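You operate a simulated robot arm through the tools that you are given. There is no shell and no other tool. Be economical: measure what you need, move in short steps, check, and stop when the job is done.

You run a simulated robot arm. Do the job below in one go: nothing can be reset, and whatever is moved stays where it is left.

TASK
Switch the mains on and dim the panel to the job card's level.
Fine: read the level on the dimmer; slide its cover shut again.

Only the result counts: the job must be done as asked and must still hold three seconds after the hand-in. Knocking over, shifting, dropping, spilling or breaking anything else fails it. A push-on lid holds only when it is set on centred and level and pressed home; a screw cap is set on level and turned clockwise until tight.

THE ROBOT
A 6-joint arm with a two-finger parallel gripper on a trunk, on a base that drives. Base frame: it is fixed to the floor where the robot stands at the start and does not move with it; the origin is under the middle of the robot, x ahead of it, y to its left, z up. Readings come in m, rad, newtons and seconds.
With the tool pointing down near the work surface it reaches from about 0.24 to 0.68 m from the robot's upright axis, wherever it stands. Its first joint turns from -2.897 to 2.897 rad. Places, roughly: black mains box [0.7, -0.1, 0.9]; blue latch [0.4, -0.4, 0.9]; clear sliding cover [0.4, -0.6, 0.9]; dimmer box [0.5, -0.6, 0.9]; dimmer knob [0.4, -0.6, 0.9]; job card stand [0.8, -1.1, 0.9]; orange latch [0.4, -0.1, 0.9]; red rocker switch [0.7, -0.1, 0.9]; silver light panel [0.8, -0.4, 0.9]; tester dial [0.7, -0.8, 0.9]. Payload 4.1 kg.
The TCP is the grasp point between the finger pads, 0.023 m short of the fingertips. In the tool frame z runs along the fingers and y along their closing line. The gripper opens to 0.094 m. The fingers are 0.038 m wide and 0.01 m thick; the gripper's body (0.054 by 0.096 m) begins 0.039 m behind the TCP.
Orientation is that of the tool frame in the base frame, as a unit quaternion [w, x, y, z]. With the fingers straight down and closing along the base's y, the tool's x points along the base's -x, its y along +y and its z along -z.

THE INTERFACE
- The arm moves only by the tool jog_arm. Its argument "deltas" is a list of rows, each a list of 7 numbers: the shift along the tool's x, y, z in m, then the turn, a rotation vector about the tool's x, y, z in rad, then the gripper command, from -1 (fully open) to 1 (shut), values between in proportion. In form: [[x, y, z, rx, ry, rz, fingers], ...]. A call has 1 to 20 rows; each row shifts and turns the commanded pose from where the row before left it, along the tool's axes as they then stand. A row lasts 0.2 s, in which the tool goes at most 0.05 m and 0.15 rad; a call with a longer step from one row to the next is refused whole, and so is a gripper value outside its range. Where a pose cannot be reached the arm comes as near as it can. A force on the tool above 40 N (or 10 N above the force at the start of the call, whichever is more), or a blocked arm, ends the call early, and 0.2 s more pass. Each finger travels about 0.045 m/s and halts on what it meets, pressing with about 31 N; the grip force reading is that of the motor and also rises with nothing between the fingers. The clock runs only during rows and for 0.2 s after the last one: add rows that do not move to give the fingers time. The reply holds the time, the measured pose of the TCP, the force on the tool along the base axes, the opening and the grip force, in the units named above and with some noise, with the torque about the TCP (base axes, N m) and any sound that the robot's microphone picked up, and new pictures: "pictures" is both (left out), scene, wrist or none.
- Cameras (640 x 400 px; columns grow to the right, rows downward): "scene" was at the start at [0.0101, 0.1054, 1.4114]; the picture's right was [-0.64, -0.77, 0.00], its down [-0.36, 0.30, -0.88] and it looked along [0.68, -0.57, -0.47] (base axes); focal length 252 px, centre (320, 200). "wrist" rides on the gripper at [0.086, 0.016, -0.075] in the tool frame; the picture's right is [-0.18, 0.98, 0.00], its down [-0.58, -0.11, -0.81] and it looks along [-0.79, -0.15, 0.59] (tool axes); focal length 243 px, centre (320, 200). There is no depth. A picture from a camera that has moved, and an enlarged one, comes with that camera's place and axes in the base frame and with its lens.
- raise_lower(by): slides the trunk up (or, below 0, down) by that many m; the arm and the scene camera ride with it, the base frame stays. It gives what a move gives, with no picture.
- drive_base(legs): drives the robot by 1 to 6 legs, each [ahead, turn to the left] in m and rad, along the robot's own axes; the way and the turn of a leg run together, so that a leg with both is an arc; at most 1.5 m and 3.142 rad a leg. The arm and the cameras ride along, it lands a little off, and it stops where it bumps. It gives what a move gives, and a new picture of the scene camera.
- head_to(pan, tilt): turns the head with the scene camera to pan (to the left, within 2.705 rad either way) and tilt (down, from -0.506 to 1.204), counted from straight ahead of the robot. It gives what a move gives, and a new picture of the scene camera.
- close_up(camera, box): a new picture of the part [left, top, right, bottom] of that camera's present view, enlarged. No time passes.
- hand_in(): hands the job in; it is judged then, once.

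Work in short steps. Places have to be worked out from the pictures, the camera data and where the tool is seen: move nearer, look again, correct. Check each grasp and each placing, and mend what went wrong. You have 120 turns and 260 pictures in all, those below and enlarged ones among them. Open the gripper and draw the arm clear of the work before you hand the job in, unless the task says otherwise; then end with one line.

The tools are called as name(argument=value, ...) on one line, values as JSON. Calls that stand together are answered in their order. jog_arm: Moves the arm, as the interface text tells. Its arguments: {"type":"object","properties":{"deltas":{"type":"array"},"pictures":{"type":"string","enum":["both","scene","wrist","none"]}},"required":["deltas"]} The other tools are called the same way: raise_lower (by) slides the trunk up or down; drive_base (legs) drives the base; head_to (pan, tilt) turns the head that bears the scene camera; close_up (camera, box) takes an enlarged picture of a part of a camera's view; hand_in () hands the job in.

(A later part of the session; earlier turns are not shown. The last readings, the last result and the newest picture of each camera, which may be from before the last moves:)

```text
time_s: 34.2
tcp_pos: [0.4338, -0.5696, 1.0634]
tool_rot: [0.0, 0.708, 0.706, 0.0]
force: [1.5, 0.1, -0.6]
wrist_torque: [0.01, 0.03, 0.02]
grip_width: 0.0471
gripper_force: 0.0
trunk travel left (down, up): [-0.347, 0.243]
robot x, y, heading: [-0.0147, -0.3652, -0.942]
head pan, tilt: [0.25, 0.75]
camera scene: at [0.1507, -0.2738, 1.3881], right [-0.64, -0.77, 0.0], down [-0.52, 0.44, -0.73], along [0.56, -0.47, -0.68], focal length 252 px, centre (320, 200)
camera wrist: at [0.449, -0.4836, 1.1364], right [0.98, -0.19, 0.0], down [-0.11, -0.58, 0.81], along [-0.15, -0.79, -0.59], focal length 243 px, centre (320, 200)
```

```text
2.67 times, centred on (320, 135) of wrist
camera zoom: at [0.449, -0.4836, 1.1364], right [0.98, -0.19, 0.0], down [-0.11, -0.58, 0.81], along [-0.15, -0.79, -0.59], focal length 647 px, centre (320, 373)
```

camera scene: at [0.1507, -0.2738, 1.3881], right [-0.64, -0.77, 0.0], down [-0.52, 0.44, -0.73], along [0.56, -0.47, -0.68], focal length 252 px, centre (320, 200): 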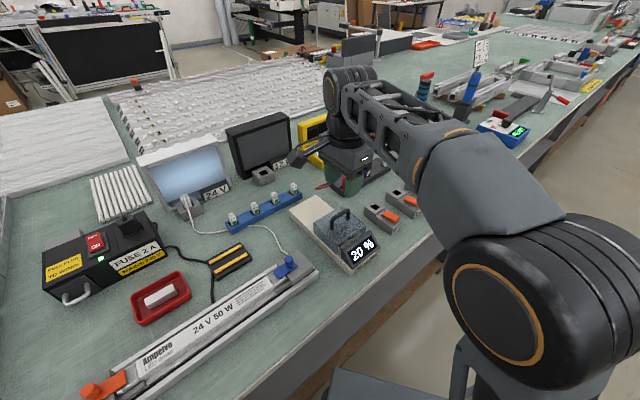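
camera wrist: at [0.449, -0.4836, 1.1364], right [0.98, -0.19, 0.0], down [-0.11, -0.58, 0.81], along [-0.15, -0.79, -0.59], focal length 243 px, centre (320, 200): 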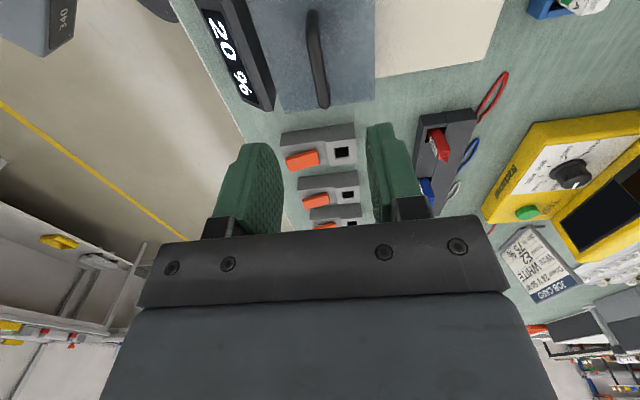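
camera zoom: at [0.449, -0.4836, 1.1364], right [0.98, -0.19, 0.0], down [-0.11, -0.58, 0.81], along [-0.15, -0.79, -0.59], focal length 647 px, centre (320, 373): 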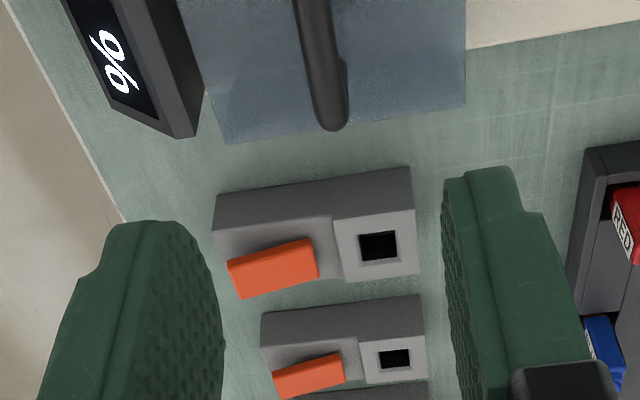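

Wrist view confirms the bar: x 0.433, y -0.53…-0.597. I shift 6 mm in y and descend around it, leaving it open, to check.

jog_arm(deltas=[[0.006, 0, 0.03, 0, 0, 0, 0], [0, 0, 0.03, 0, 0, 0, 0], [0, 0, 0.025, 0, 0, 0, 0], [0, 0, 0.01, 0, 0, 0, 0], [0, 0, 0.009, 0, 0, 0, 0], [0, 0, 0, 0, 0, 0, 0]], pictures="wrist")

close_up(camera="scene", box=[280, 160, 400, 280])

```text
time_s: 35.6
tcp_pos: [0.4315, -0.5667, 0.9564]
tool_rot: [0.0, 0.707, 0.707, 0.0]
force: [-0.3, -0.2, -0.2]
wrist_torque: [-0.02, 0.01, -0.02]
grip_width: 0.0471
gripper_force: 0.0
trunk travel left (down, up): [-0.347, 0.243]
robot x, y, heading: [-0.0106, -0.368, -0.943]
head pan, tilt: [0.25, 0.75]
camera wrist: at [0.4477, -0.4806, 1.03], right [0.98, -0.19, 0.0], down [-0.11, -0.58, 0.81], along [-0.15, -0.79, -0.59], focal length 243 px, centre (320, 200)
```

wrist: 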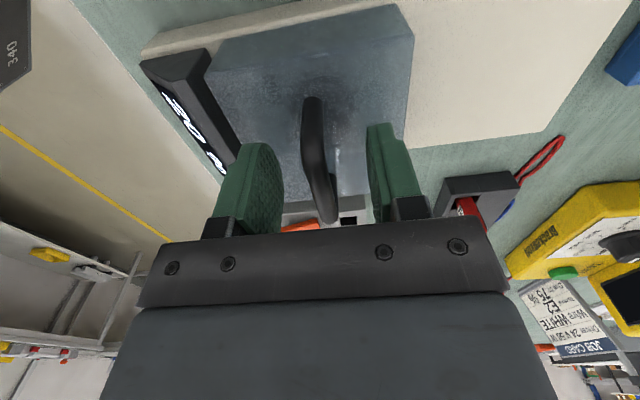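

```text
3.33 times, centred on (340, 220) of scene
camera zoom: at [0.1503, -0.2738, 1.3882], right [-0.64, -0.77, 0.0], down [-0.52, 0.44, -0.73], along [0.56, -0.47, -0.68], focal length 841 px, centre (253, 133)
```

zoom: 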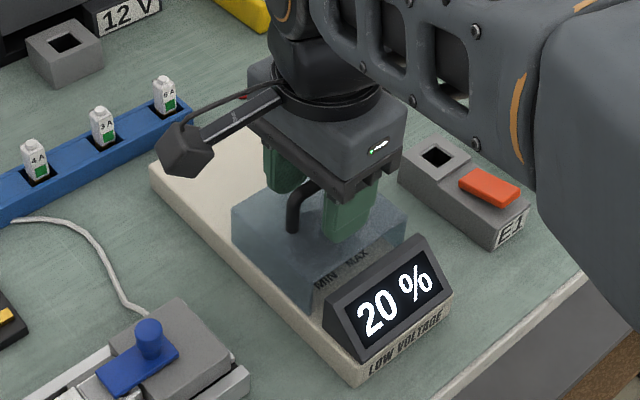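

The fingers straddle the handle; I close on it.

jog_arm(deltas=[[0, 0, 0, 0, 0, 0, 1], [0, 0, 0, 0, 0, 0, 1], [0, 0, 0, 0, 0, 0, 1], [0, 0, 0, 0, 0, 0, 1]], pictures="wrist")

```text
time_s: 36.6
tcp_pos: [0.4335, -0.5664, 0.9559]
tool_rot: [0.0, 0.708, 0.706, 0.0]
force: [4.0, 0.0, 0.4]
wrist_torque: [-0.18, -0.03, -1.15]
grip_width: 0.0095
gripper_force: 45.5
trunk travel left (down, up): [-0.347, 0.243]
robot x, y, heading: [-0.0173, -0.366, -0.945]
head pan, tilt: [0.25, 0.75]
camera wrist: at [0.4485, -0.4806, 1.0302], right [0.98, -0.19, 0.0], down [-0.11, -0.58, 0.81], along [-0.15, -0.79, -0.59], focal length 243 px, centre (320, 200)
```

wrist: 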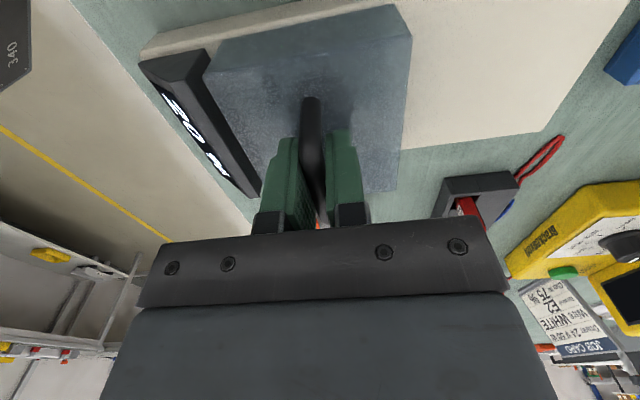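

Grip holds on the 9.5 mm bar, but a yaw torque of -1.15 Nm shows slight misalignment. I yaw the tool a bit to relieve it and read again.

jog_arm(deltas=[[0, 0, 0, 0, 0, 0.03, 1], [0, 0, 0, 0, 0, 0, 1]], pictures="none")

```text
time_s: 37.2
tcp_pos: [0.431, -0.5667, 0.9557]
tool_rot: [0.0, 0.717, 0.698, 0.0]
force: [3.1, -1.2, 3.6]
wrist_torque: [-0.09, 0.08, 1.71]
grip_width: 0.0101
gripper_force: 44.9
trunk travel left (down, up): [-0.347, 0.243]
robot x, y, heading: [-0.0124, -0.3665, -0.945]
head pan, tilt: [0.25, 0.75]
```

Zero torque lies near 0.012 rad; I correct back and start sliding the cover away (+x) in 1 cm rows.

jog_arm(deltas=[[0, 0, 0, 0, 0, -0.018, 1], [0, 0.005, 0, 0, 0, 0, 1], [0, 0.01, 0, 0, 0, 0, 1], [0, 0.01, 0, 0, 0, 0, 1], [0, 0, 0, 0, 0, 0, 1]], pictures="wrist")

close_up(camera="scene", box=[280, 160, 400, 280])

```text
time_s: 38.4
tcp_pos: [0.4587, -0.5652, 0.9563]
tool_rot: [0.0, 0.712, 0.702, 0.0]
force: [0.4, -16.9, 1.1]
wrist_torque: [-0.32, 0.07, 1.1]
grip_width: 0.0096
gripper_force: 44.5
trunk travel left (down, up): [-0.347, 0.243]
robot x, y, heading: [-0.0166, -0.3681, -0.944]
head pan, tilt: [0.25, 0.75]
camera wrist: at [0.4756, -0.4809, 1.0301], right [0.98, -0.2, 0.0], down [-0.12, -0.58, 0.81], along [-0.16, -0.79, -0.59], focal length 243 px, centre (320, 200)
```

wrist: 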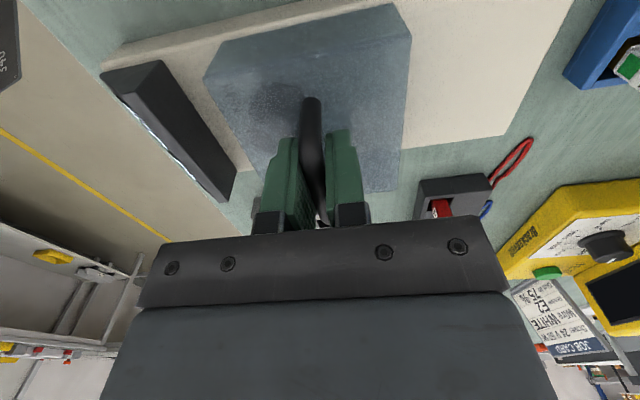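

```text
3.33 times, centred on (340, 220) of scene
camera zoom: at [0.1504, -0.2762, 1.3884], right [-0.64, -0.77, 0.0], down [-0.52, 0.44, -0.73], along [0.56, -0.47, -0.68], focal length 841 px, centre (253, 133)
```

zoom: 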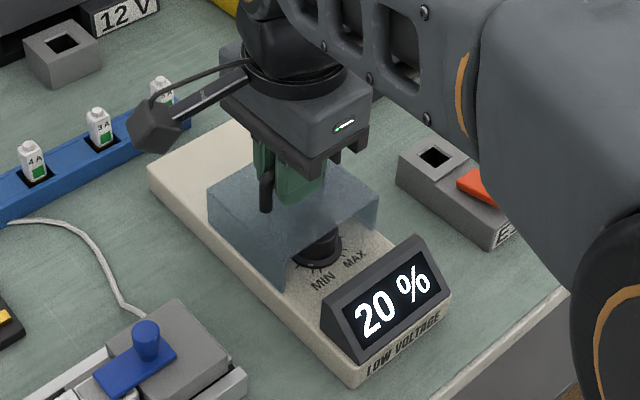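

The cover slides; side force -17 N in y says I'm pulling off the track slightly. I correct 2 mm toward -y and a touch of yaw, and slide further.

jog_arm(deltas=[[-0.002, 0, 0, 0, 0, -0.006, 1], [0, 0.01, 0, 0, 0, 0, 1], [0, 0.01, 0, 0, 0, 0, 1], [0, 0.01, 0, 0, 0, 0, 1], [0, 0, 0, 0, 0, 0, 1]], pictures="none")

close_up(camera="scene", box=[280, 160, 400, 280])

```text
time_s: 39.6
tcp_pos: [0.4885, -0.566, 0.9566]
tool_rot: [-0.001, 0.709, 0.705, 0.001]
force: [1.1, -0.9, 0.6]
wrist_torque: [0.62, 0.01, -0.13]
grip_width: 0.0097
gripper_force: 44.6
trunk travel left (down, up): [-0.347, 0.243]
robot x, y, heading: [-0.0159, -0.367, -0.941]
head pan, tilt: [0.25, 0.75]
```

```text
3.33 times, centred on (340, 220) of scene
camera zoom: at [0.1501, -0.2737, 1.3882], right [-0.64, -0.77, 0.0], down [-0.52, 0.44, -0.73], along [0.56, -0.47, -0.68], focal length 841 px, centre (253, 133)
```

zoom: 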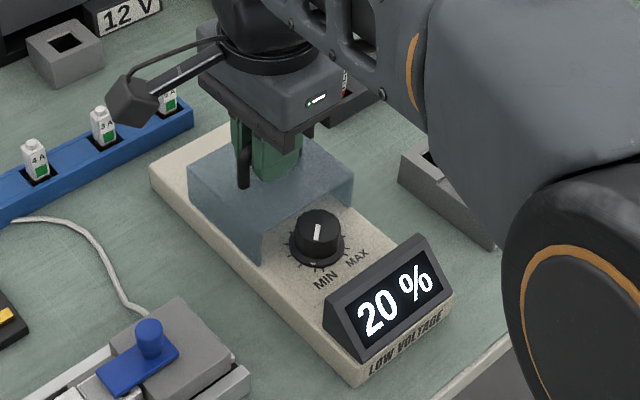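

Forces are clean and the knob is emerging. I slide the cover further.

jog_arm(deltas=[[0, 0.01, 0, 0, 0, 0, 1], [0, 0.01, 0, 0, 0, 0, 1], [0, 0.01, 0, 0, 0, 0, 1], [0, 0.01, 0, 0, 0, 0, 1], [0, 0, 0, 0, 0, 0, 1]], pictures="none")

close_up(camera="scene", box=[280, 160, 400, 280])

```text
time_s: 40.8
tcp_pos: [0.5248, -0.5677, 0.957]
tool_rot: [-0.001, 0.71, 0.704, -0.001]
force: [-22.4, 9.3, -5.0]
wrist_torque: [0.55, 0.05, 0.09]
grip_width: 0.0098
gripper_force: 45.2
trunk travel left (down, up): [-0.347, 0.243]
robot x, y, heading: [-0.0128, -0.3665, -0.946]
head pan, tilt: [0.25, 0.75]
```

```text
3.33 times, centred on (340, 220) of scene
camera zoom: at [0.1477, -0.2727, 1.3884], right [-0.64, -0.77, 0.0], down [-0.52, 0.44, -0.73], along [0.56, -0.47, -0.68], focal length 841 px, centre (253, 133)
```

zoom: 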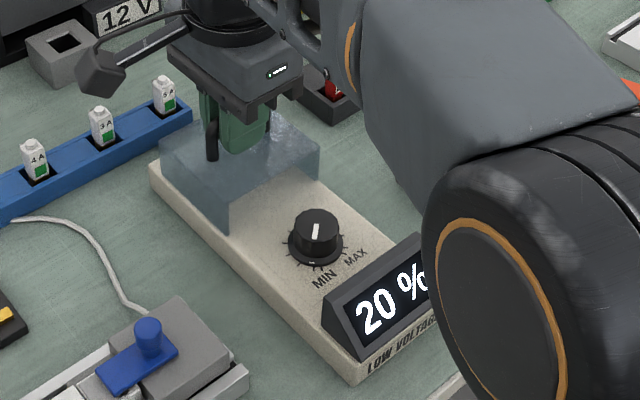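

The end stop is reached at x ≈ 0.525 (closed was 0.4335). I ease back 3 mm, release and lift straight up.

jog_arm(deltas=[[0, -0.003, 0, 0, 0, 0, 1], [0, 0, 0, 0, 0, 0, 0], [0, 0, 0, 0, 0, 0, 0], [0, 0, 0, 0, 0, 0, 0], [0, 0, -0.03, 0, 0, 0, 0], [0, 0, -0.04, 0, 0, 0, 0], [0, 0, -0.04, 0, 0, 0, 0], [0, -0.03, 0, 0, 0, 0, 0], [0, -0.03, 0, 0, 0, 0, 0], [0, -0.03, 0, 0, 0, 0, 0], [0, 0, 0, 0, 0, 0, 0]], pictures="wrist")

close_up(camera="scene", box=[290, 180, 390, 270])

close_up(camera="wrist", box=[220, 0, 420, 150])

```text
time_s: 43.2
tcp_pos: [0.4314, -0.5679, 1.0666]
tool_rot: [0.0, 0.709, 0.705, 0.0]
force: [0.7, 0.0, 1.0]
wrist_torque: [0.02, -0.03, -0.02]
grip_width: 0.0472
gripper_force: 0.1
trunk travel left (down, up): [-0.347, 0.243]
robot x, y, heading: [-0.0146, -0.3687, -0.942]
head pan, tilt: [0.25, 0.75]
camera wrist: at [0.4478, -0.4816, 1.1398], right [0.98, -0.19, 0.0], down [-0.11, -0.58, 0.81], along [-0.15, -0.79, -0.59], focal length 243 px, centre (320, 200)
```

wrist: 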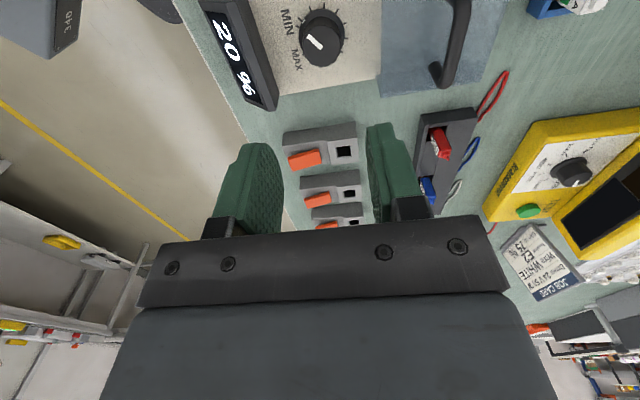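

```text
4.44 times, centred on (340, 225) of scene
camera zoom: at [0.1499, -0.2738, 1.3882], right [-0.64, -0.77, 0.0], down [-0.52, 0.44, -0.73], along [0.56, -0.47, -0.68], focal length 1121 px, centre (231, 89)
```

zoom: 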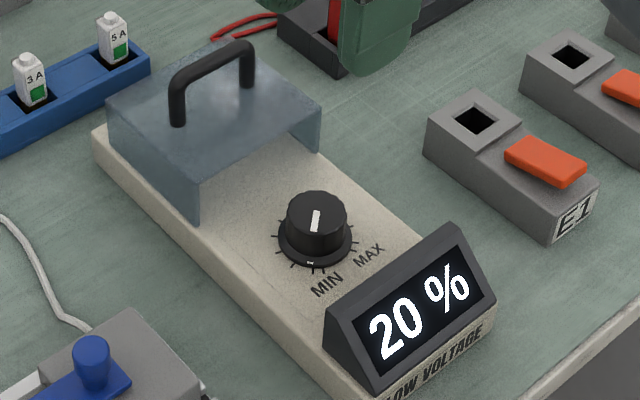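

```text
2.67 times, centred on (320, 75) of wrist
camera zoom: at [0.4478, -0.4816, 1.1398], right [0.98, -0.19, 0.0], down [-0.11, -0.58, 0.81], along [-0.15, -0.79, -0.59], focal length 647 px, centre (320, 533)
```

zoom: 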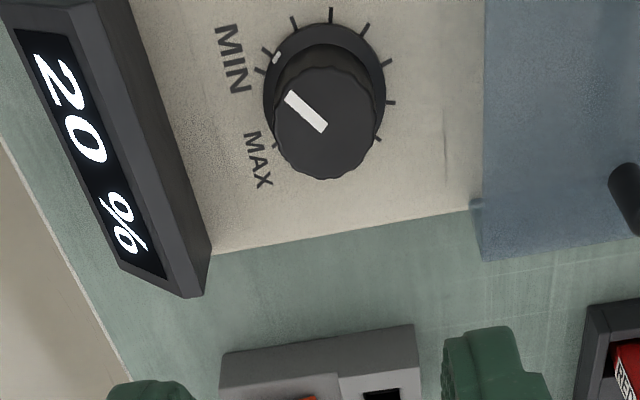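

Knob at about (0.431, -0.569, top ≈ 0.91), Ø≈33 mm, pointer at MIN showing 20 %; it must turn clockwise. I pre-rotate the tool anticlockwise 1.5 rad to have room for a long stroke, and lower partway.

jog_arm(deltas=[[0, 0, 0, 0, 0, -0.15, -0.28], [0, 0, 0, 0, 0, -0.15, -0.28], [0, 0, 0, 0, 0, -0.15, -0.28], [0, 0, 0, 0, 0, -0.15, -0.28], [0, 0, 0, 0, 0, -0.15, -0.28], [0, 0, 0, 0, 0, -0.15, -0.28], [0, 0, 0, 0, 0, -0.15, -0.28], [0, 0, 0, 0, 0, -0.15, -0.28], [0, 0, 0, 0, 0, -0.15, -0.28], [0, 0, 0, 0, 0, -0.15, -0.28], [0, 0, 0.04, 0, 0, 0, -0.28], [0, 0, 0.04, 0, 0, 0, -0.28], [0, 0, 0.025, 0, 0, 0, -0.28], [0, 0, 0, 0, 0, 0, -0.28]], pictures="wrist")

close_up(camera="wrist", box=[220, 60, 420, 210])

close_up(camera="scene", box=[290, 180, 390, 270])

```text
time_s: 46.2
tcp_pos: [0.4377, -0.5691, 0.9597]
tool_rot: [0.0, 0.04, 0.999, 0.0]
force: [-0.1, -0.6, 0.0]
wrist_torque: [0.01, 0.01, 0.02]
grip_width: 0.0601
gripper_force: 0.0
trunk travel left (down, up): [-0.347, 0.243]
robot x, y, heading: [-0.0143, -0.37, -0.944]
head pan, tilt: [0.25, 0.75]
camera wrist: at [0.3518, -0.5463, 1.0338], right [0.26, 0.97, 0.0], down [0.57, -0.15, 0.81], along [0.78, -0.21, -0.59], focal length 243 px, centre (320, 200)
```

wrist: 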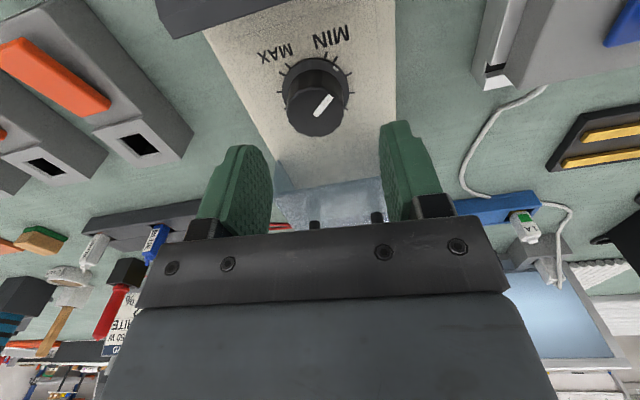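

```text
2.67 times, centred on (320, 135) of wrist
camera zoom: at [0.3518, -0.5463, 1.0338], right [0.26, 0.97, 0.0], down [0.57, -0.15, 0.81], along [0.78, -0.21, -0.59], focal length 647 px, centre (320, 373)
```

zoom: 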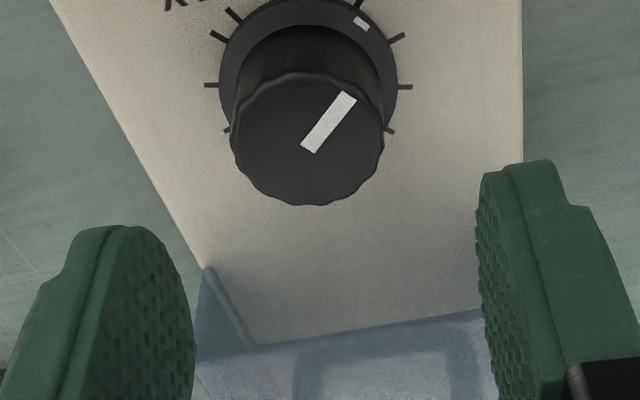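

```text
4.44 times, centred on (340, 225) of scene
camera zoom: at [0.1503, -0.2739, 1.3882], right [-0.64, -0.77, 0.0], down [-0.52, 0.44, -0.73], along [0.56, -0.47, -0.68], focal length 1121 px, centre (231, 89)
```

zoom: 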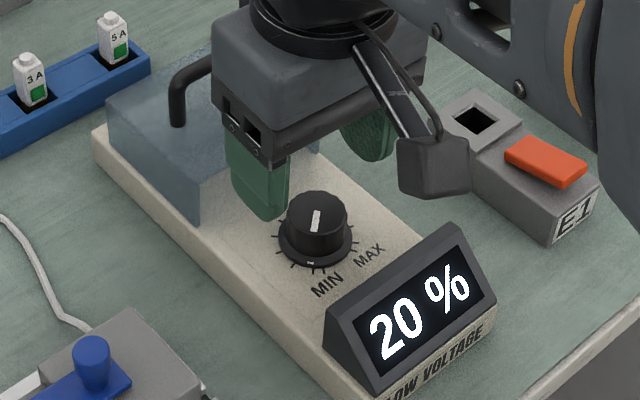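

Knob refined to (0.430, -0.568, top ≈ 0.913). I shift 7 mm back and descend around it.

jog_arm(deltas=[[0.007, 0, 0, 0, 0, 0, -0.28], [0, 0, 0.015, 0, 0, 0, -0.28], [0, 0, 0.012, 0, 0, 0, -0.28], [0, 0, 0.01, 0, 0, 0, -0.28], [0, 0, 0.005, 0, 0, 0, -0.28], [0, 0, 0, 0, 0, 0, -0.28]], pictures="wrist")

close_up(camera="scene", box=[290, 180, 390, 270])

```text
time_s: 47.6
tcp_pos: [0.4284, -0.5676, 0.9181]
tool_rot: [0.0, 0.039, 0.999, 0.0]
force: [-0.7, -0.2, 0.9]
wrist_torque: [0.0, -0.03, 0.02]
grip_width: 0.0603
gripper_force: 0.1
trunk travel left (down, up): [-0.347, 0.243]
robot x, y, heading: [-0.0131, -0.366, -0.946]
head pan, tilt: [0.25, 0.75]
camera wrist: at [0.3428, -0.5453, 0.9923], right [0.26, 0.97, 0.0], down [0.57, -0.15, 0.81], along [0.78, -0.21, -0.59], focal length 243 px, centre (320, 200)
```

wrist: 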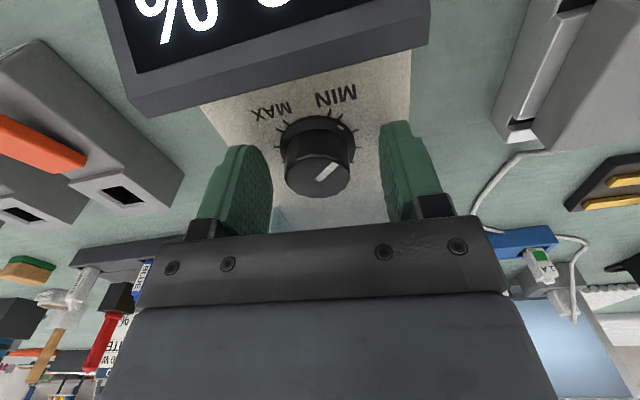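

```text
4.44 times, centred on (340, 225) of scene
camera zoom: at [0.1502, -0.2738, 1.3882], right [-0.64, -0.77, 0.0], down [-0.52, 0.44, -0.73], along [0.56, -0.47, -0.68], focal length 1121 px, centre (231, 89)
```

zoom: 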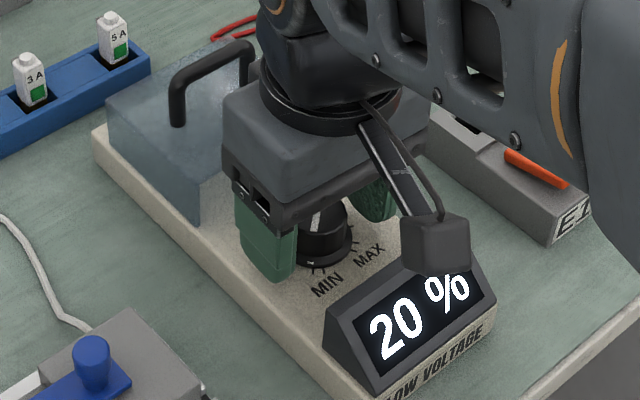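

The knob is centred between the pads. I close on it here.

jog_arm(deltas=[[0, 0, 0, 0, 0, 0, 1], [0, 0, 0, 0, 0, 0, 1], [0, 0, 0, 0, 0, 0, 1], [0, 0, 0, 0, 0, 0, 1]], pictures="wrist")

```text
time_s: 48.6
tcp_pos: [0.428, -0.5696, 0.9181]
tool_rot: [-0.001, 0.039, 0.999, 0.001]
force: [-2.0, -18.2, -0.7]
wrist_torque: [-0.23, -0.03, -0.1]
grip_width: 0.0337
gripper_force: 45.1
trunk travel left (down, up): [-0.347, 0.243]
robot x, y, heading: [-0.0105, -0.3688, -0.95]
head pan, tilt: [0.25, 0.75]
camera wrist: at [0.3425, -0.5475, 0.9923], right [0.26, 0.97, 0.0], down [0.57, -0.15, 0.81], along [0.78, -0.21, -0.59], focal length 243 px, centre (320, 200)
```

wrist: 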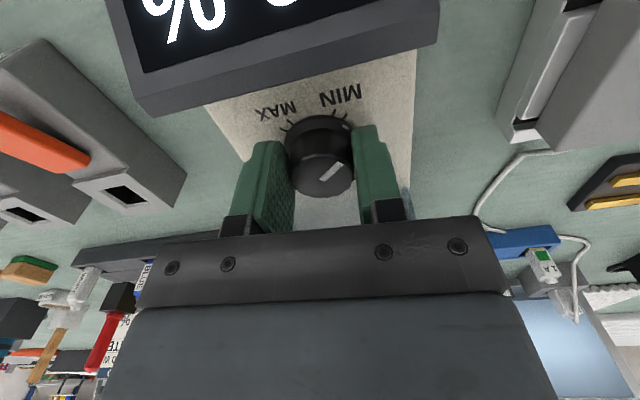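

Gripped (33.7 mm); side force -18 N in y means 2 mm off-centre. I correct and turn clockwise 0.3 rad, then read the display.

jog_arm(deltas=[[0, -0.002, 0, 0, 0, 0, 1], [0, 0, 0, 0, 0, 0.1, 1], [0, 0, 0, 0, 0, 0.1, 1], [0, 0, 0, 0, 0, 0.1, 1], [0, 0, 0, 0, 0, 0, 1]], pictures="none")

close_up(camera="scene", box=[290, 180, 390, 270])

```text
time_s: 49.8
tcp_pos: [0.4285, -0.5697, 0.9191]
tool_rot: [-0.002, 0.188, 0.982, 0.001]
force: [5.4, 10.0, -14.3]
wrist_torque: [-0.34, -1.01, 0.04]
grip_width: 0.0336
gripper_force: 44.9
trunk travel left (down, up): [-0.347, 0.243]
robot x, y, heading: [-0.0125, -0.3681, -0.939]
head pan, tilt: [0.25, 0.75]
```

```text
4.44 times, centred on (340, 225) of scene
camera zoom: at [0.1511, -0.2727, 1.3878], right [-0.64, -0.77, 0.0], down [-0.53, 0.43, -0.73], along [0.56, -0.47, -0.68], focal length 1121 px, centre (231, 89)
```

zoom: 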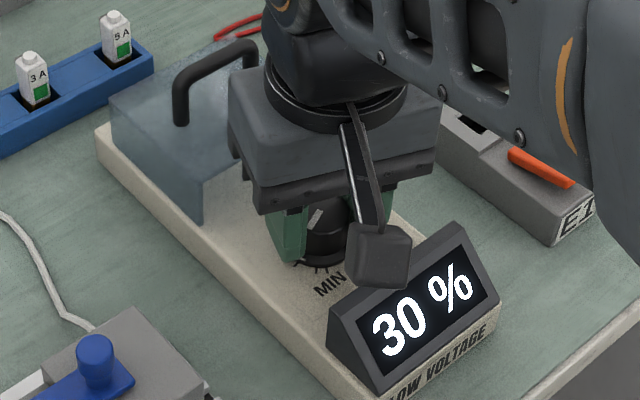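

0.3 rad gave +10 %. I need about 1.35 rad more; turn 1.05 first and read.

jog_arm(deltas=[[0, 0, 0, 0, 0, 0.105, 1], [0, 0, 0, 0, 0, 0.105, 1], [0, 0, 0, 0, 0, 0.105, 1], [0, 0, 0, 0, 0, 0.105, 1], [0, 0, 0, 0, 0, 0.105, 1], [0, 0, 0, 0, 0, 0.105, 1], [0, 0, 0, 0, 0, 0.105, 1], [0, 0, 0, 0, 0, 0.105, 1], [0, 0, 0, 0, 0, 0.105, 1], [0, 0, 0, 0, 0, 0.105, 1], [0, 0, 0, 0, 0, 0, 1]], pictures="none")

close_up(camera="scene", box=[290, 180, 390, 270])

```text
time_s: 51.6
tcp_pos: [0.431, -0.5668, 0.9187]
tool_rot: [0.0, 0.576, 0.817, 0.003]
force: [11.9, 7.9, -9.4]
wrist_torque: [-0.04, -0.33, 0.07]
grip_width: 0.0334
gripper_force: 44.6
trunk travel left (down, up): [-0.347, 0.243]
robot x, y, heading: [-0.0163, -0.3678, -0.937]
head pan, tilt: [0.25, 0.75]
stopped in row 9: the force on the tool passed its limit at 40 N (the readings are from after the stop); the commanded pose is now the measured one
```

```text
4.44 times, centred on (340, 225) of scene
camera zoom: at [0.1518, -0.272, 1.388], right [-0.64, -0.77, 0.0], down [-0.53, 0.43, -0.73], along [0.56, -0.47, -0.68], focal length 1121 px, centre (231, 89)
```

zoom: 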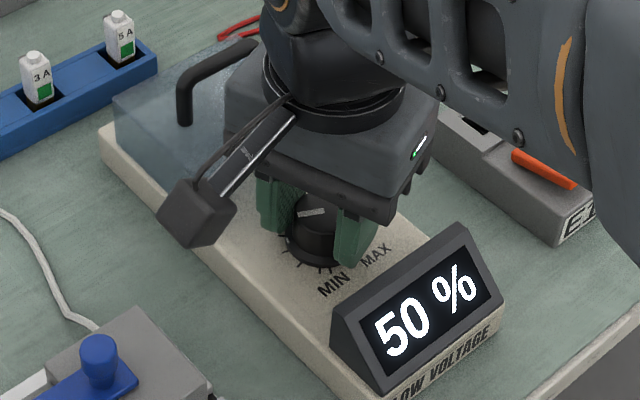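

Display 50 % after 1.15 rad total (~26 %/rad); off-centre force tripped the stop. I re-centre by ~2 mm and turn 0.5 rad more.

jog_arm(deltas=[[0.0004, 0.0017, 0.001, 0, 0, 0, 1], [0, 0, 0, 0, 0, 0.1, 1], [0, 0, 0, 0, 0, 0.1, 1], [0, 0, 0, 0, 0, 0.1, 1], [0, 0, 0, 0, 0, 0.1, 1], [0, 0, 0, 0, 0, 0.1, 1], [0, 0, 0, 0, 0, 0, 1]], pictures="none")

close_up(camera="scene", box=[290, 180, 390, 270])

```text
time_s: 53.2
tcp_pos: [0.4317, -0.5676, 0.9196]
tool_rot: [0.001, 0.762, 0.647, 0.003]
force: [32.1, 15.1, 12.7]
wrist_torque: [0.14, -0.29, 0.12]
grip_width: 0.0337
gripper_force: 45.5
trunk travel left (down, up): [-0.347, 0.243]
robot x, y, heading: [-0.0154, -0.3661, -0.94]
head pan, tilt: [0.25, 0.75]
```

```text
4.44 times, centred on (340, 225) of scene
camera zoom: at [0.1531, -0.2709, 1.3878], right [-0.64, -0.77, 0.0], down [-0.53, 0.43, -0.73], along [0.56, -0.47, -0.68], focal length 1121 px, centre (231, 89)
```

zoom: 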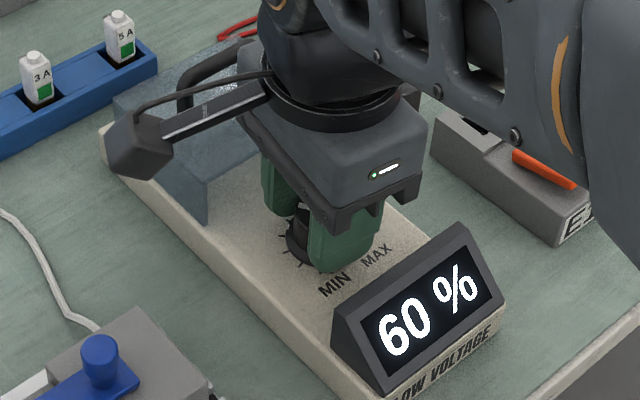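

60 %, but the side force is 32 N: the axis lies further +x. I release the knob, re-read the free pose and re-centre before regripping.

jog_arm(deltas=[[0, 0, 0, 0, 0, 0, -0.28], [0, 0, 0, 0, 0, 0, -0.28], [0, 0, 0, 0, 0, 0, -0.28], [0, 0, 0, 0, 0, 0, -0.28]], pictures="wrist")

close_up(camera="wrist", box=[220, 60, 420, 210])

close_up(camera="scene", box=[290, 180, 390, 270])

```text
time_s: 54.2
tcp_pos: [0.4298, -0.5679, 0.9184]
tool_rot: [-0.001, 0.761, 0.648, 0.002]
force: [-0.1, 0.6, 0.9]
wrist_torque: [0.02, -0.03, -0.01]
grip_width: 0.0601
gripper_force: 0.1
trunk travel left (down, up): [-0.347, 0.243]
robot x, y, heading: [-0.0132, -0.37, -0.942]
head pan, tilt: [0.25, 0.75]
camera wrist: at [0.4593, -0.4854, 0.9922], right [0.94, -0.34, 0.0], down [-0.2, -0.56, 0.8], along [-0.27, -0.76, -0.6], focal length 243 px, centre (320, 200)
```

wrist: 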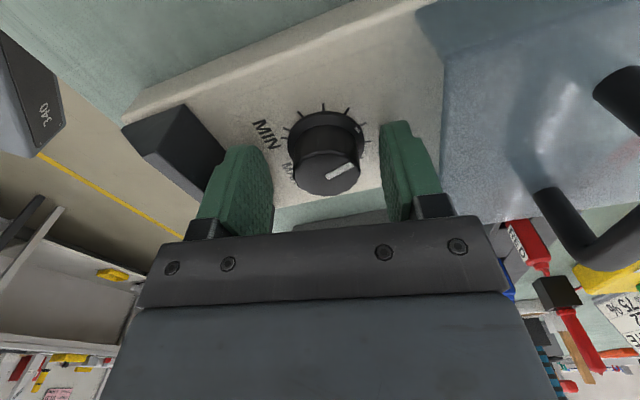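

```text
2.67 times, centred on (320, 135) of wrist
camera zoom: at [0.4593, -0.4854, 0.9922], right [0.94, -0.34, 0.0], down [-0.2, -0.56, 0.8], along [-0.27, -0.76, -0.6], focal length 647 px, centre (320, 373)
```

zoom: 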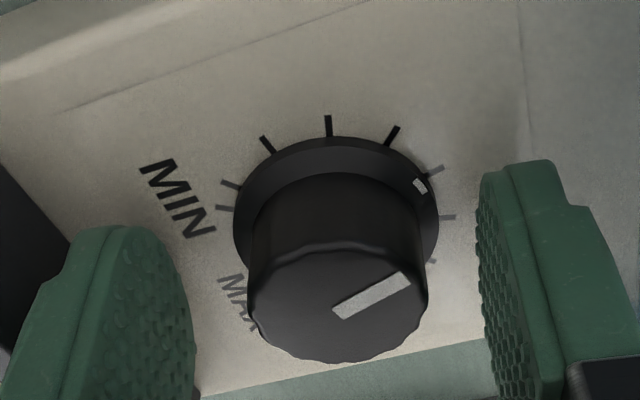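

```text
4.44 times, centred on (340, 225) of scene
camera zoom: at [0.1503, -0.2732, 1.3882], right [-0.64, -0.77, 0.0], down [-0.53, 0.43, -0.73], along [0.56, -0.47, -0.68], focal length 1121 px, centre (231, 89)
```

zoom: 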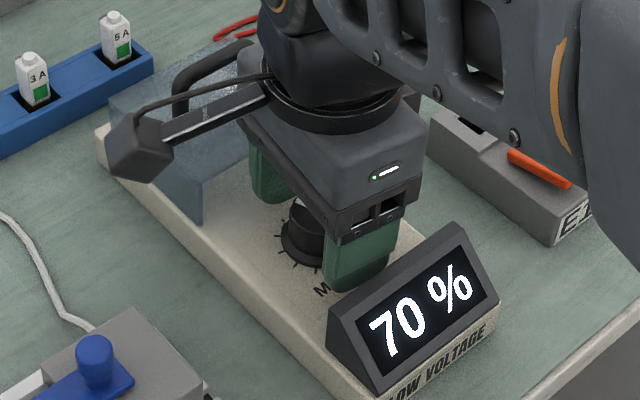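

The display settled at 70 % on release. The knob sits 3 mm to the tool's +y; I shift, regrip, and read.

jog_arm(deltas=[[0, 0.003, 0, 0, 0, 0, -0.28], [0, 0, 0, 0, 0, 0, 1], [0, 0, 0, 0, 0, 0, 1], [0, 0, 0, 0, 0, 0, 1], [0, 0, 0, 0, 0, 0, 1]], pictures="none")

close_up(camera="scene", box=[290, 180, 390, 270])

```text
time_s: 55.4
tcp_pos: [0.4331, -0.5687, 0.9195]
tool_rot: [-0.001, 0.762, 0.648, 0.002]
force: [-3.9, 1.3, -0.7]
wrist_torque: [0.03, 0.69, -0.02]
grip_width: 0.0335
gripper_force: 45.1
trunk travel left (down, up): [-0.347, 0.243]
robot x, y, heading: [-0.011, -0.3667, -0.94]
head pan, tilt: [0.25, 0.75]
```

```text
4.44 times, centred on (340, 225) of scene
camera zoom: at [0.1499, -0.2731, 1.3882], right [-0.64, -0.77, 0.0], down [-0.53, 0.43, -0.73], along [0.56, -0.47, -0.68], focal length 1121 px, centre (231, 89)
```

zoom: 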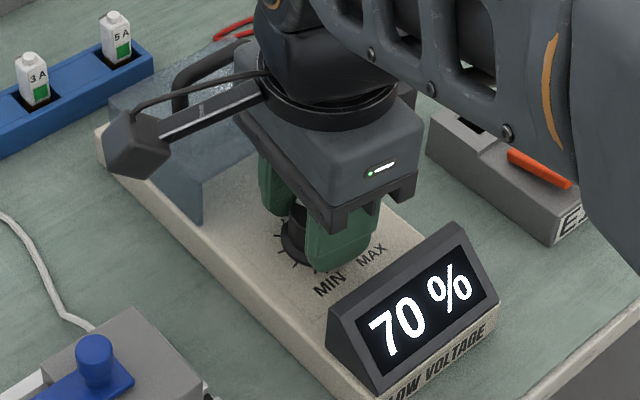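

Centred well (small forces), reading 70 %. I turn clockwise 0.1 rad and read.

jog_arm(deltas=[[0, 0, 0, 0, 0, 0.05, 1], [0, 0, 0, 0, 0, 0.05, 1], [0, 0, 0, 0, 0, 0, 1]], pictures="none")

close_up(camera="scene", box=[290, 180, 390, 270])

```text
time_s: 56.2
tcp_pos: [0.4335, -0.5678, 0.9184]
tool_rot: [-0.002, 0.793, 0.609, 0.002]
force: [-5.2, 4.7, -12.8]
wrist_torque: [-0.43, -0.45, -0.01]
grip_width: 0.0334
gripper_force: 45.0
trunk travel left (down, up): [-0.347, 0.243]
robot x, y, heading: [-0.0164, -0.3675, -0.944]
head pan, tilt: [0.25, 0.75]
```

```text
4.44 times, centred on (340, 225) of scene
camera zoom: at [0.1503, -0.273, 1.388], right [-0.64, -0.77, 0.0], down [-0.53, 0.43, -0.73], along [0.56, -0.47, -0.68], focal length 1121 px, centre (231, 89)
```

zoom: 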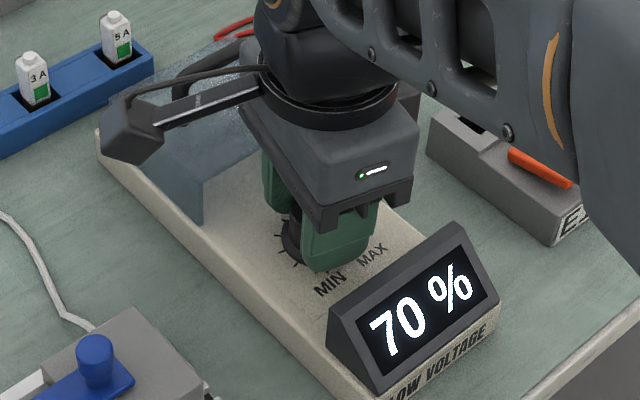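

Still 70 %; another 0.08 rad.

jog_arm(deltas=[[0, 0, 0, 0, 0, 0.04, 1], [0, 0, 0, 0, 0, 0.04, 1], [0, 0, 0, 0, 0, 0, 1]], pictures="none")

close_up(camera="scene", box=[290, 180, 390, 270])

```text
time_s: 57.0
tcp_pos: [0.4329, -0.5686, 0.9194]
tool_rot: [-0.002, 0.816, 0.578, 0.001]
force: [-2.5, 1.4, -22.9]
wrist_torque: [-0.17, -0.77, -0.02]
grip_width: 0.0336
gripper_force: 44.9
trunk travel left (down, up): [-0.347, 0.243]
robot x, y, heading: [-0.0121, -0.3619, -0.942]
head pan, tilt: [0.25, 0.75]
```

```text
4.44 times, centred on (340, 225) of scene
camera zoom: at [0.1514, -0.2737, 1.3879], right [-0.64, -0.77, 0.0], down [-0.53, 0.43, -0.73], along [0.56, -0.47, -0.68], focal length 1121 px, centre (231, 89)
```

zoom: 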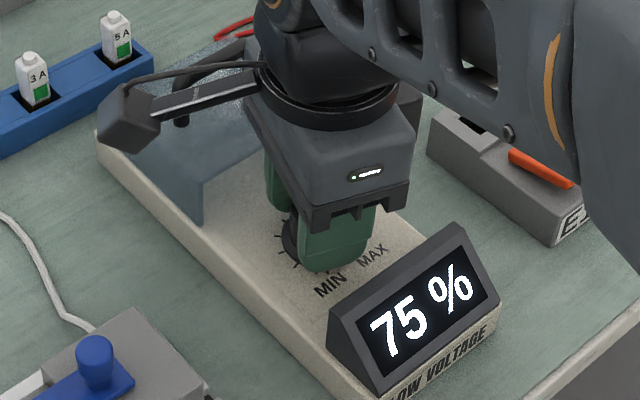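

75 %. I turn 0.05 rad more to sit nearer the middle of the band, then release and check.

jog_arm(deltas=[[0, 0, 0.001, 0, 0, 0.05, 1], [0, 0, 0, 0, 0, 0, 1], [0, 0, 0, 0, 0, 0, -0.28], [0, 0, 0, 0, 0, 0, -0.28], [0, 0, 0, 0, 0, 0, -0.28], [0, 0, 0, 0, 0, 0, -0.28]], pictures="wrist")

close_up(camera="scene", box=[290, 180, 390, 270])

```text
time_s: 58.4
tcp_pos: [0.4325, -0.5679, 0.9179]
tool_rot: [0.0, 0.831, 0.557, 0.003]
force: [-1.1, -0.6, 0.3]
wrist_torque: [0.04, -0.03, -0.04]
grip_width: 0.0597
gripper_force: 0.0
trunk travel left (down, up): [-0.347, 0.243]
robot x, y, heading: [-0.0114, -0.3681, -0.946]
head pan, tilt: [0.25, 0.75]
camera wrist: at [0.4796, -0.4942, 0.992], right [0.84, -0.54, 0.0], down [-0.32, -0.5, 0.8], along [-0.44, -0.67, -0.6], focal length 243 px, centre (320, 200)
```

wrist: 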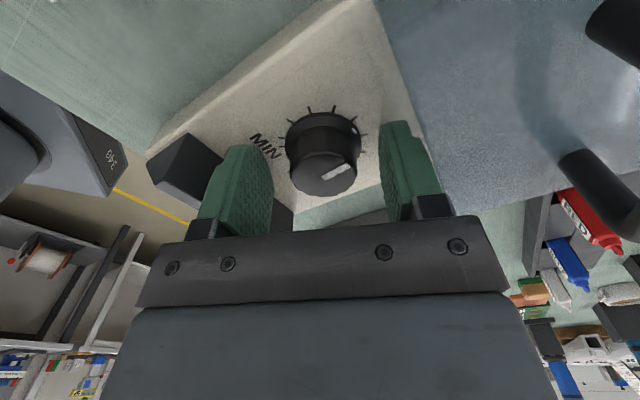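

```text
4.44 times, centred on (340, 225) of scene
camera zoom: at [0.1501, -0.2732, 1.3882], right [-0.64, -0.77, 0.0], down [-0.53, 0.43, -0.73], along [0.56, -0.47, -0.68], focal length 1121 px, centre (231, 89)
```

zoom: 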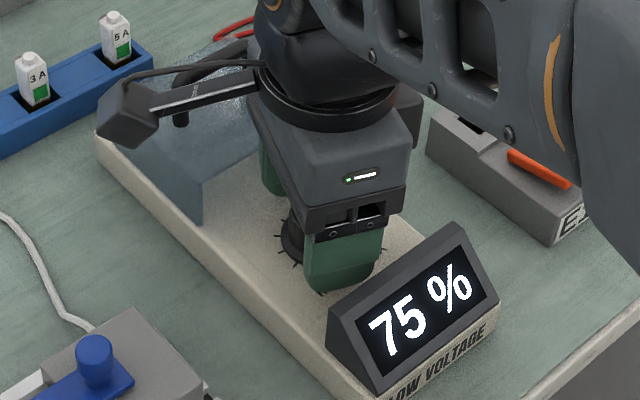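

75 % holds after release. I lift, turn the tool back square, and move above the handle (x ≈ 0.523).

jog_arm(deltas=[[0, 0, -0.02, 0, 0, 0, -0.28], [0, 0, -0.045, 0, 0, 0, -0.28], [0, 0, -0.045, 0, 0, 0, 0], [0, 0, 0, 0, 0, -0.131, 0], [0, 0, 0, 0, 0, -0.131, 0], [0, 0, 0, 0, 0, -0.131, 0], [0, 0.03, 0, 0, 0, 0, 0], [0, 0.03, 0, 0, 0, 0, 0], [0, 0.03, 0, 0, 0, 0, 0], [0, 0, 0, 0, 0, 0, 0]], pictures="wrist")

close_up(camera="scene", box=[290, 180, 390, 270])

```text
time_s: 60.6
tcp_pos: [0.5245, -0.5673, 1.0254]
tool_rot: [-0.001, 0.706, 0.708, 0.002]
force: [0.5, 0.4, 0.3]
wrist_torque: [-0.02, 0.04, 0.02]
grip_width: 0.0469
gripper_force: 0.0
trunk travel left (down, up): [-0.347, 0.243]
robot x, y, heading: [-0.0128, -0.3648, -0.937]
head pan, tilt: [0.25, 0.75]
camera wrist: at [0.5402, -0.4815, 1.0989], right [0.98, -0.18, 0.0], down [-0.11, -0.58, 0.8], along [-0.14, -0.79, -0.59], focal length 243 px, centre (320, 200)
```

wrist: 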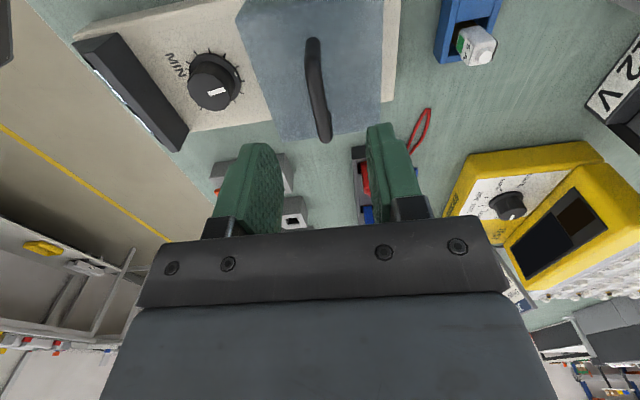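

```text
4.44 times, centred on (340, 225) of scene
camera zoom: at [0.1506, -0.2732, 1.3881], right [-0.64, -0.77, 0.0], down [-0.53, 0.43, -0.73], along [0.56, -0.47, -0.68], focal length 1121 px, centre (231, 89)
```

zoom: 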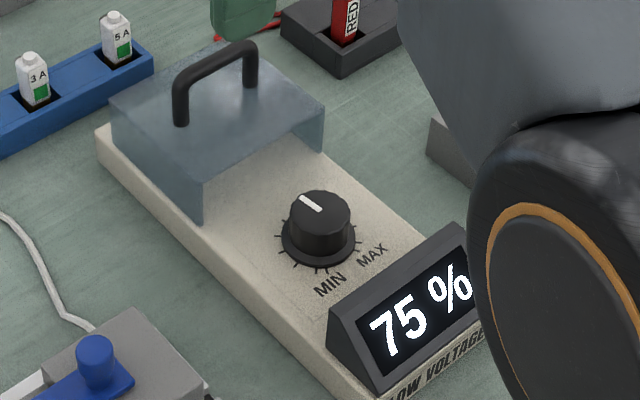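

Display 75 %, fingers above the handle. I descend and grip it.

jog_arm(deltas=[[0, 0, 0.03, 0, 0, 0.008, 0], [0, 0, 0.025, 0, 0, 0, 0], [0, 0, 0.0145, 0, 0, 0, 0], [0, 0, 0, 0, 0, 0, 0], [0, 0, 0, 0, 0, 0, 1], [0, 0, 0, 0, 0, 0, 1], [0, 0, 0, 0, 0, 0, 1], [0, 0, 0, 0, 0, 0, 1]], pictures="wrist")

```text
time_s: 62.4
tcp_pos: [0.5245, -0.5675, 0.9564]
tool_rot: [-0.001, 0.709, 0.705, 0.001]
force: [-1.2, 0.3, -1.6]
wrist_torque: [-0.12, 0.03, -0.46]
grip_width: 0.0098
gripper_force: 45.2
trunk travel left (down, up): [-0.347, 0.243]
robot x, y, heading: [-0.0082, -0.3707, -0.945]
head pan, tilt: [0.25, 0.75]
camera wrist: at [0.539, -0.4819, 1.0309], right [0.98, -0.19, 0.0], down [-0.11, -0.58, 0.8], along [-0.15, -0.79, -0.59], focal length 243 px, centre (320, 200)
```

wrist: 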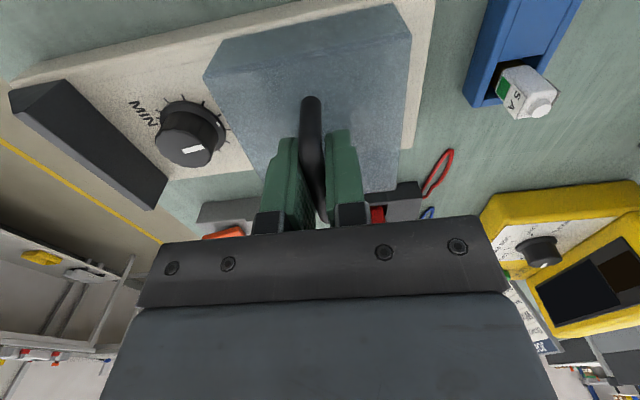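

Handle gripped with small forces. I slide the cover back toward the display, 8 cm first.

jog_arm(deltas=[[0, -0.01, 0, 0, 0, 0, 1], [0, -0.01, 0, 0, 0, 0, 1], [0, -0.01, 0, 0, 0, 0, 1], [0, -0.01, 0, 0, 0, 0, 1], [0, -0.01, 0, 0, 0, 0, 1], [0, -0.01, 0, 0, 0, 0, 1], [0, -0.01, 0, 0, 0, 0, 1], [0, -0.01, 0, 0, 0, 0, 1], [0, 0, 0, 0, 0, 0, 1]], pictures="none")

close_up(camera="scene", box=[290, 180, 390, 270])

```text
time_s: 64.4
tcp_pos: [0.4442, -0.5675, 0.957]
tool_rot: [-0.002, 0.709, 0.705, 0.002]
force: [-0.1, -2.8, -32.9]
wrist_torque: [-0.74, 0.01, -0.4]
grip_width: 0.0101
gripper_force: 45.1
trunk travel left (down, up): [-0.347, 0.243]
robot x, y, heading: [-0.0172, -0.3667, -0.943]
head pan, tilt: [0.25, 0.75]
```

```text
4.44 times, centred on (340, 225) of scene
camera zoom: at [0.1524, -0.2744, 1.3878], right [-0.64, -0.77, 0.0], down [-0.53, 0.44, -0.73], along [0.56, -0.47, -0.68], focal length 1121 px, centre (231, 89)
```

zoom: 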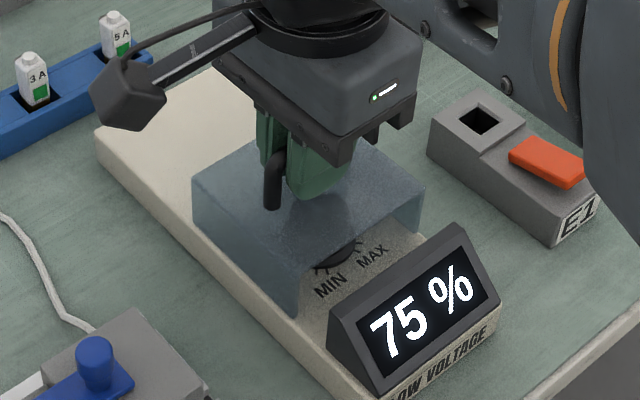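

A -33 N downward pull means I'm lifting the cover slightly; I lower 2 mm and slide the rest to the stop.

jog_arm(deltas=[[0, 0, 0.002, 0, 0, 0, 1], [0, -0.004, 0, 0, 0, 0, 1], [0, -0.004, 0, 0, 0, 0, 1], [0, -0.003, 0, 0, 0, 0, 1], [0, -0.003, 0, 0, 0, 0, 1], [0, 0, 0, 0, 0, 0, 1]], pictures="none")

close_up(camera="scene", box=[290, 180, 390, 270])

```text
time_s: 65.8
tcp_pos: [0.4321, -0.5667, 0.9568]
tool_rot: [0.001, 0.708, 0.706, 0.004]
force: [21.5, -4.2, 1.2]
wrist_torque: [1.3, -0.07, -0.87]
grip_width: 0.0097
gripper_force: 45.4
trunk travel left (down, up): [-0.347, 0.243]
robot x, y, heading: [-0.0111, -0.3666, -0.936]
head pan, tilt: [0.25, 0.75]
```

```text
4.44 times, centred on (340, 225) of scene
camera zoom: at [0.1527, -0.2738, 1.3881], right [-0.64, -0.77, 0.0], down [-0.53, 0.43, -0.73], along [0.56, -0.47, -0.68], focal length 1121 px, centre (231, 89)
```

zoom: 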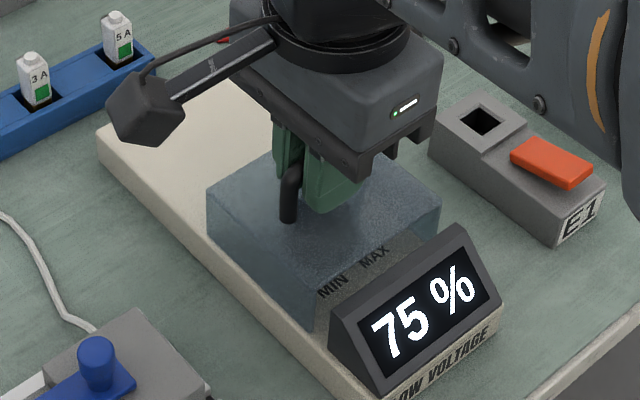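

The cover is at its closed stop (x 0.432, 21 N) with 75 % showing. I open and lift clear.

jog_arm(deltas=[[0, 0, 0, 0, 0, 0, 0], [0, 0, 0, 0, 0, 0, 0], [0, 0, 0, 0, 0, 0, 0], [0, 0, -0.02, 0, 0, 0, 0], [0, 0, -0.045, 0, 0, 0, 0], [0, 0, -0.045, 0, 0, 0, 0], [0, -0.045, -0.02, 0, 0, 0, -1], [0, -0.045, -0.02, 0, 0, 0, -1], [0, -0.045, -0.02, 0, 0, 0, -1], [0, -0.045, 0, 0, 0, 0, -1], [0, -0.045, 0, 0, 0, 0, -1], [0, 0, 0, 0, 0, 0, -1]], pictures="scene")

close_up(camera="scene", box=[290, 180, 390, 270])

close_up(camera="scene", box=[30, 130, 290, 300])

```text
time_s: 68.4
tcp_pos: [0.2011, -0.5658, 1.1246]
tool_rot: [0.0, 0.709, 0.705, 0.003]
force: [-0.3, 1.0, 0.2]
wrist_torque: [0.0, 0.01, -0.01]
grip_width: 0.094
gripper_force: 0.0
trunk travel left (down, up): [-0.347, 0.243]
robot x, y, heading: [-0.0132, -0.3666, -0.94]
head pan, tilt: [0.25, 0.75]
camera scene: at [0.1498, -0.2731, 1.3882], right [-0.64, -0.77, 0.0], down [-0.53, 0.43, -0.73], along [0.56, -0.47, -0.68], focal length 252 px, centre (320, 200)
```

scene: 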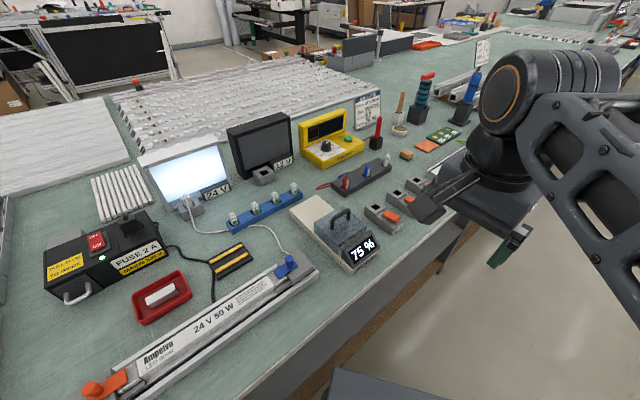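

```text
4.44 times, centred on (340, 225) of scene
camera zoom: at [0.1498, -0.2731, 1.3882], right [-0.64, -0.77, 0.0], down [-0.53, 0.43, -0.73], along [0.56, -0.47, -0.68], focal length 1121 px, centre (231, 89)
```

zoom: 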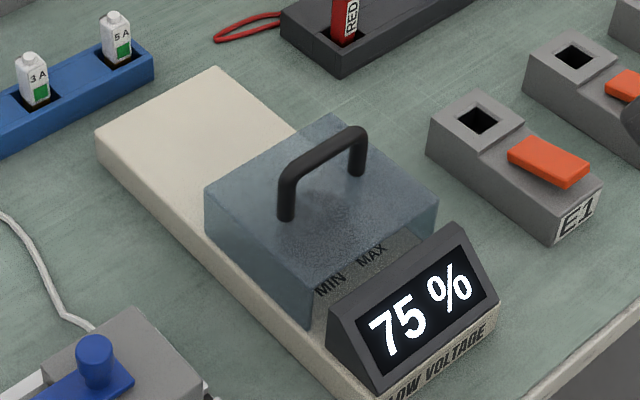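

```text
2.35 times, centred on (160, 215) of scene
camera zoom: at [0.1498, -0.2731, 1.3882], right [-0.64, -0.77, 0.0], down [-0.53, 0.43, -0.73], along [0.56, -0.47, -0.68], focal length 593 px, centre (696, 165)
```

zoom: 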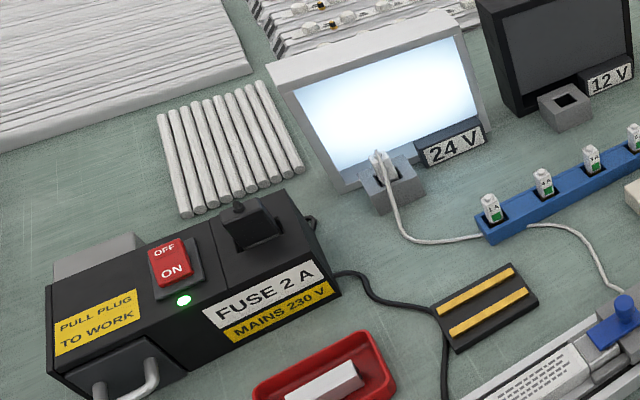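

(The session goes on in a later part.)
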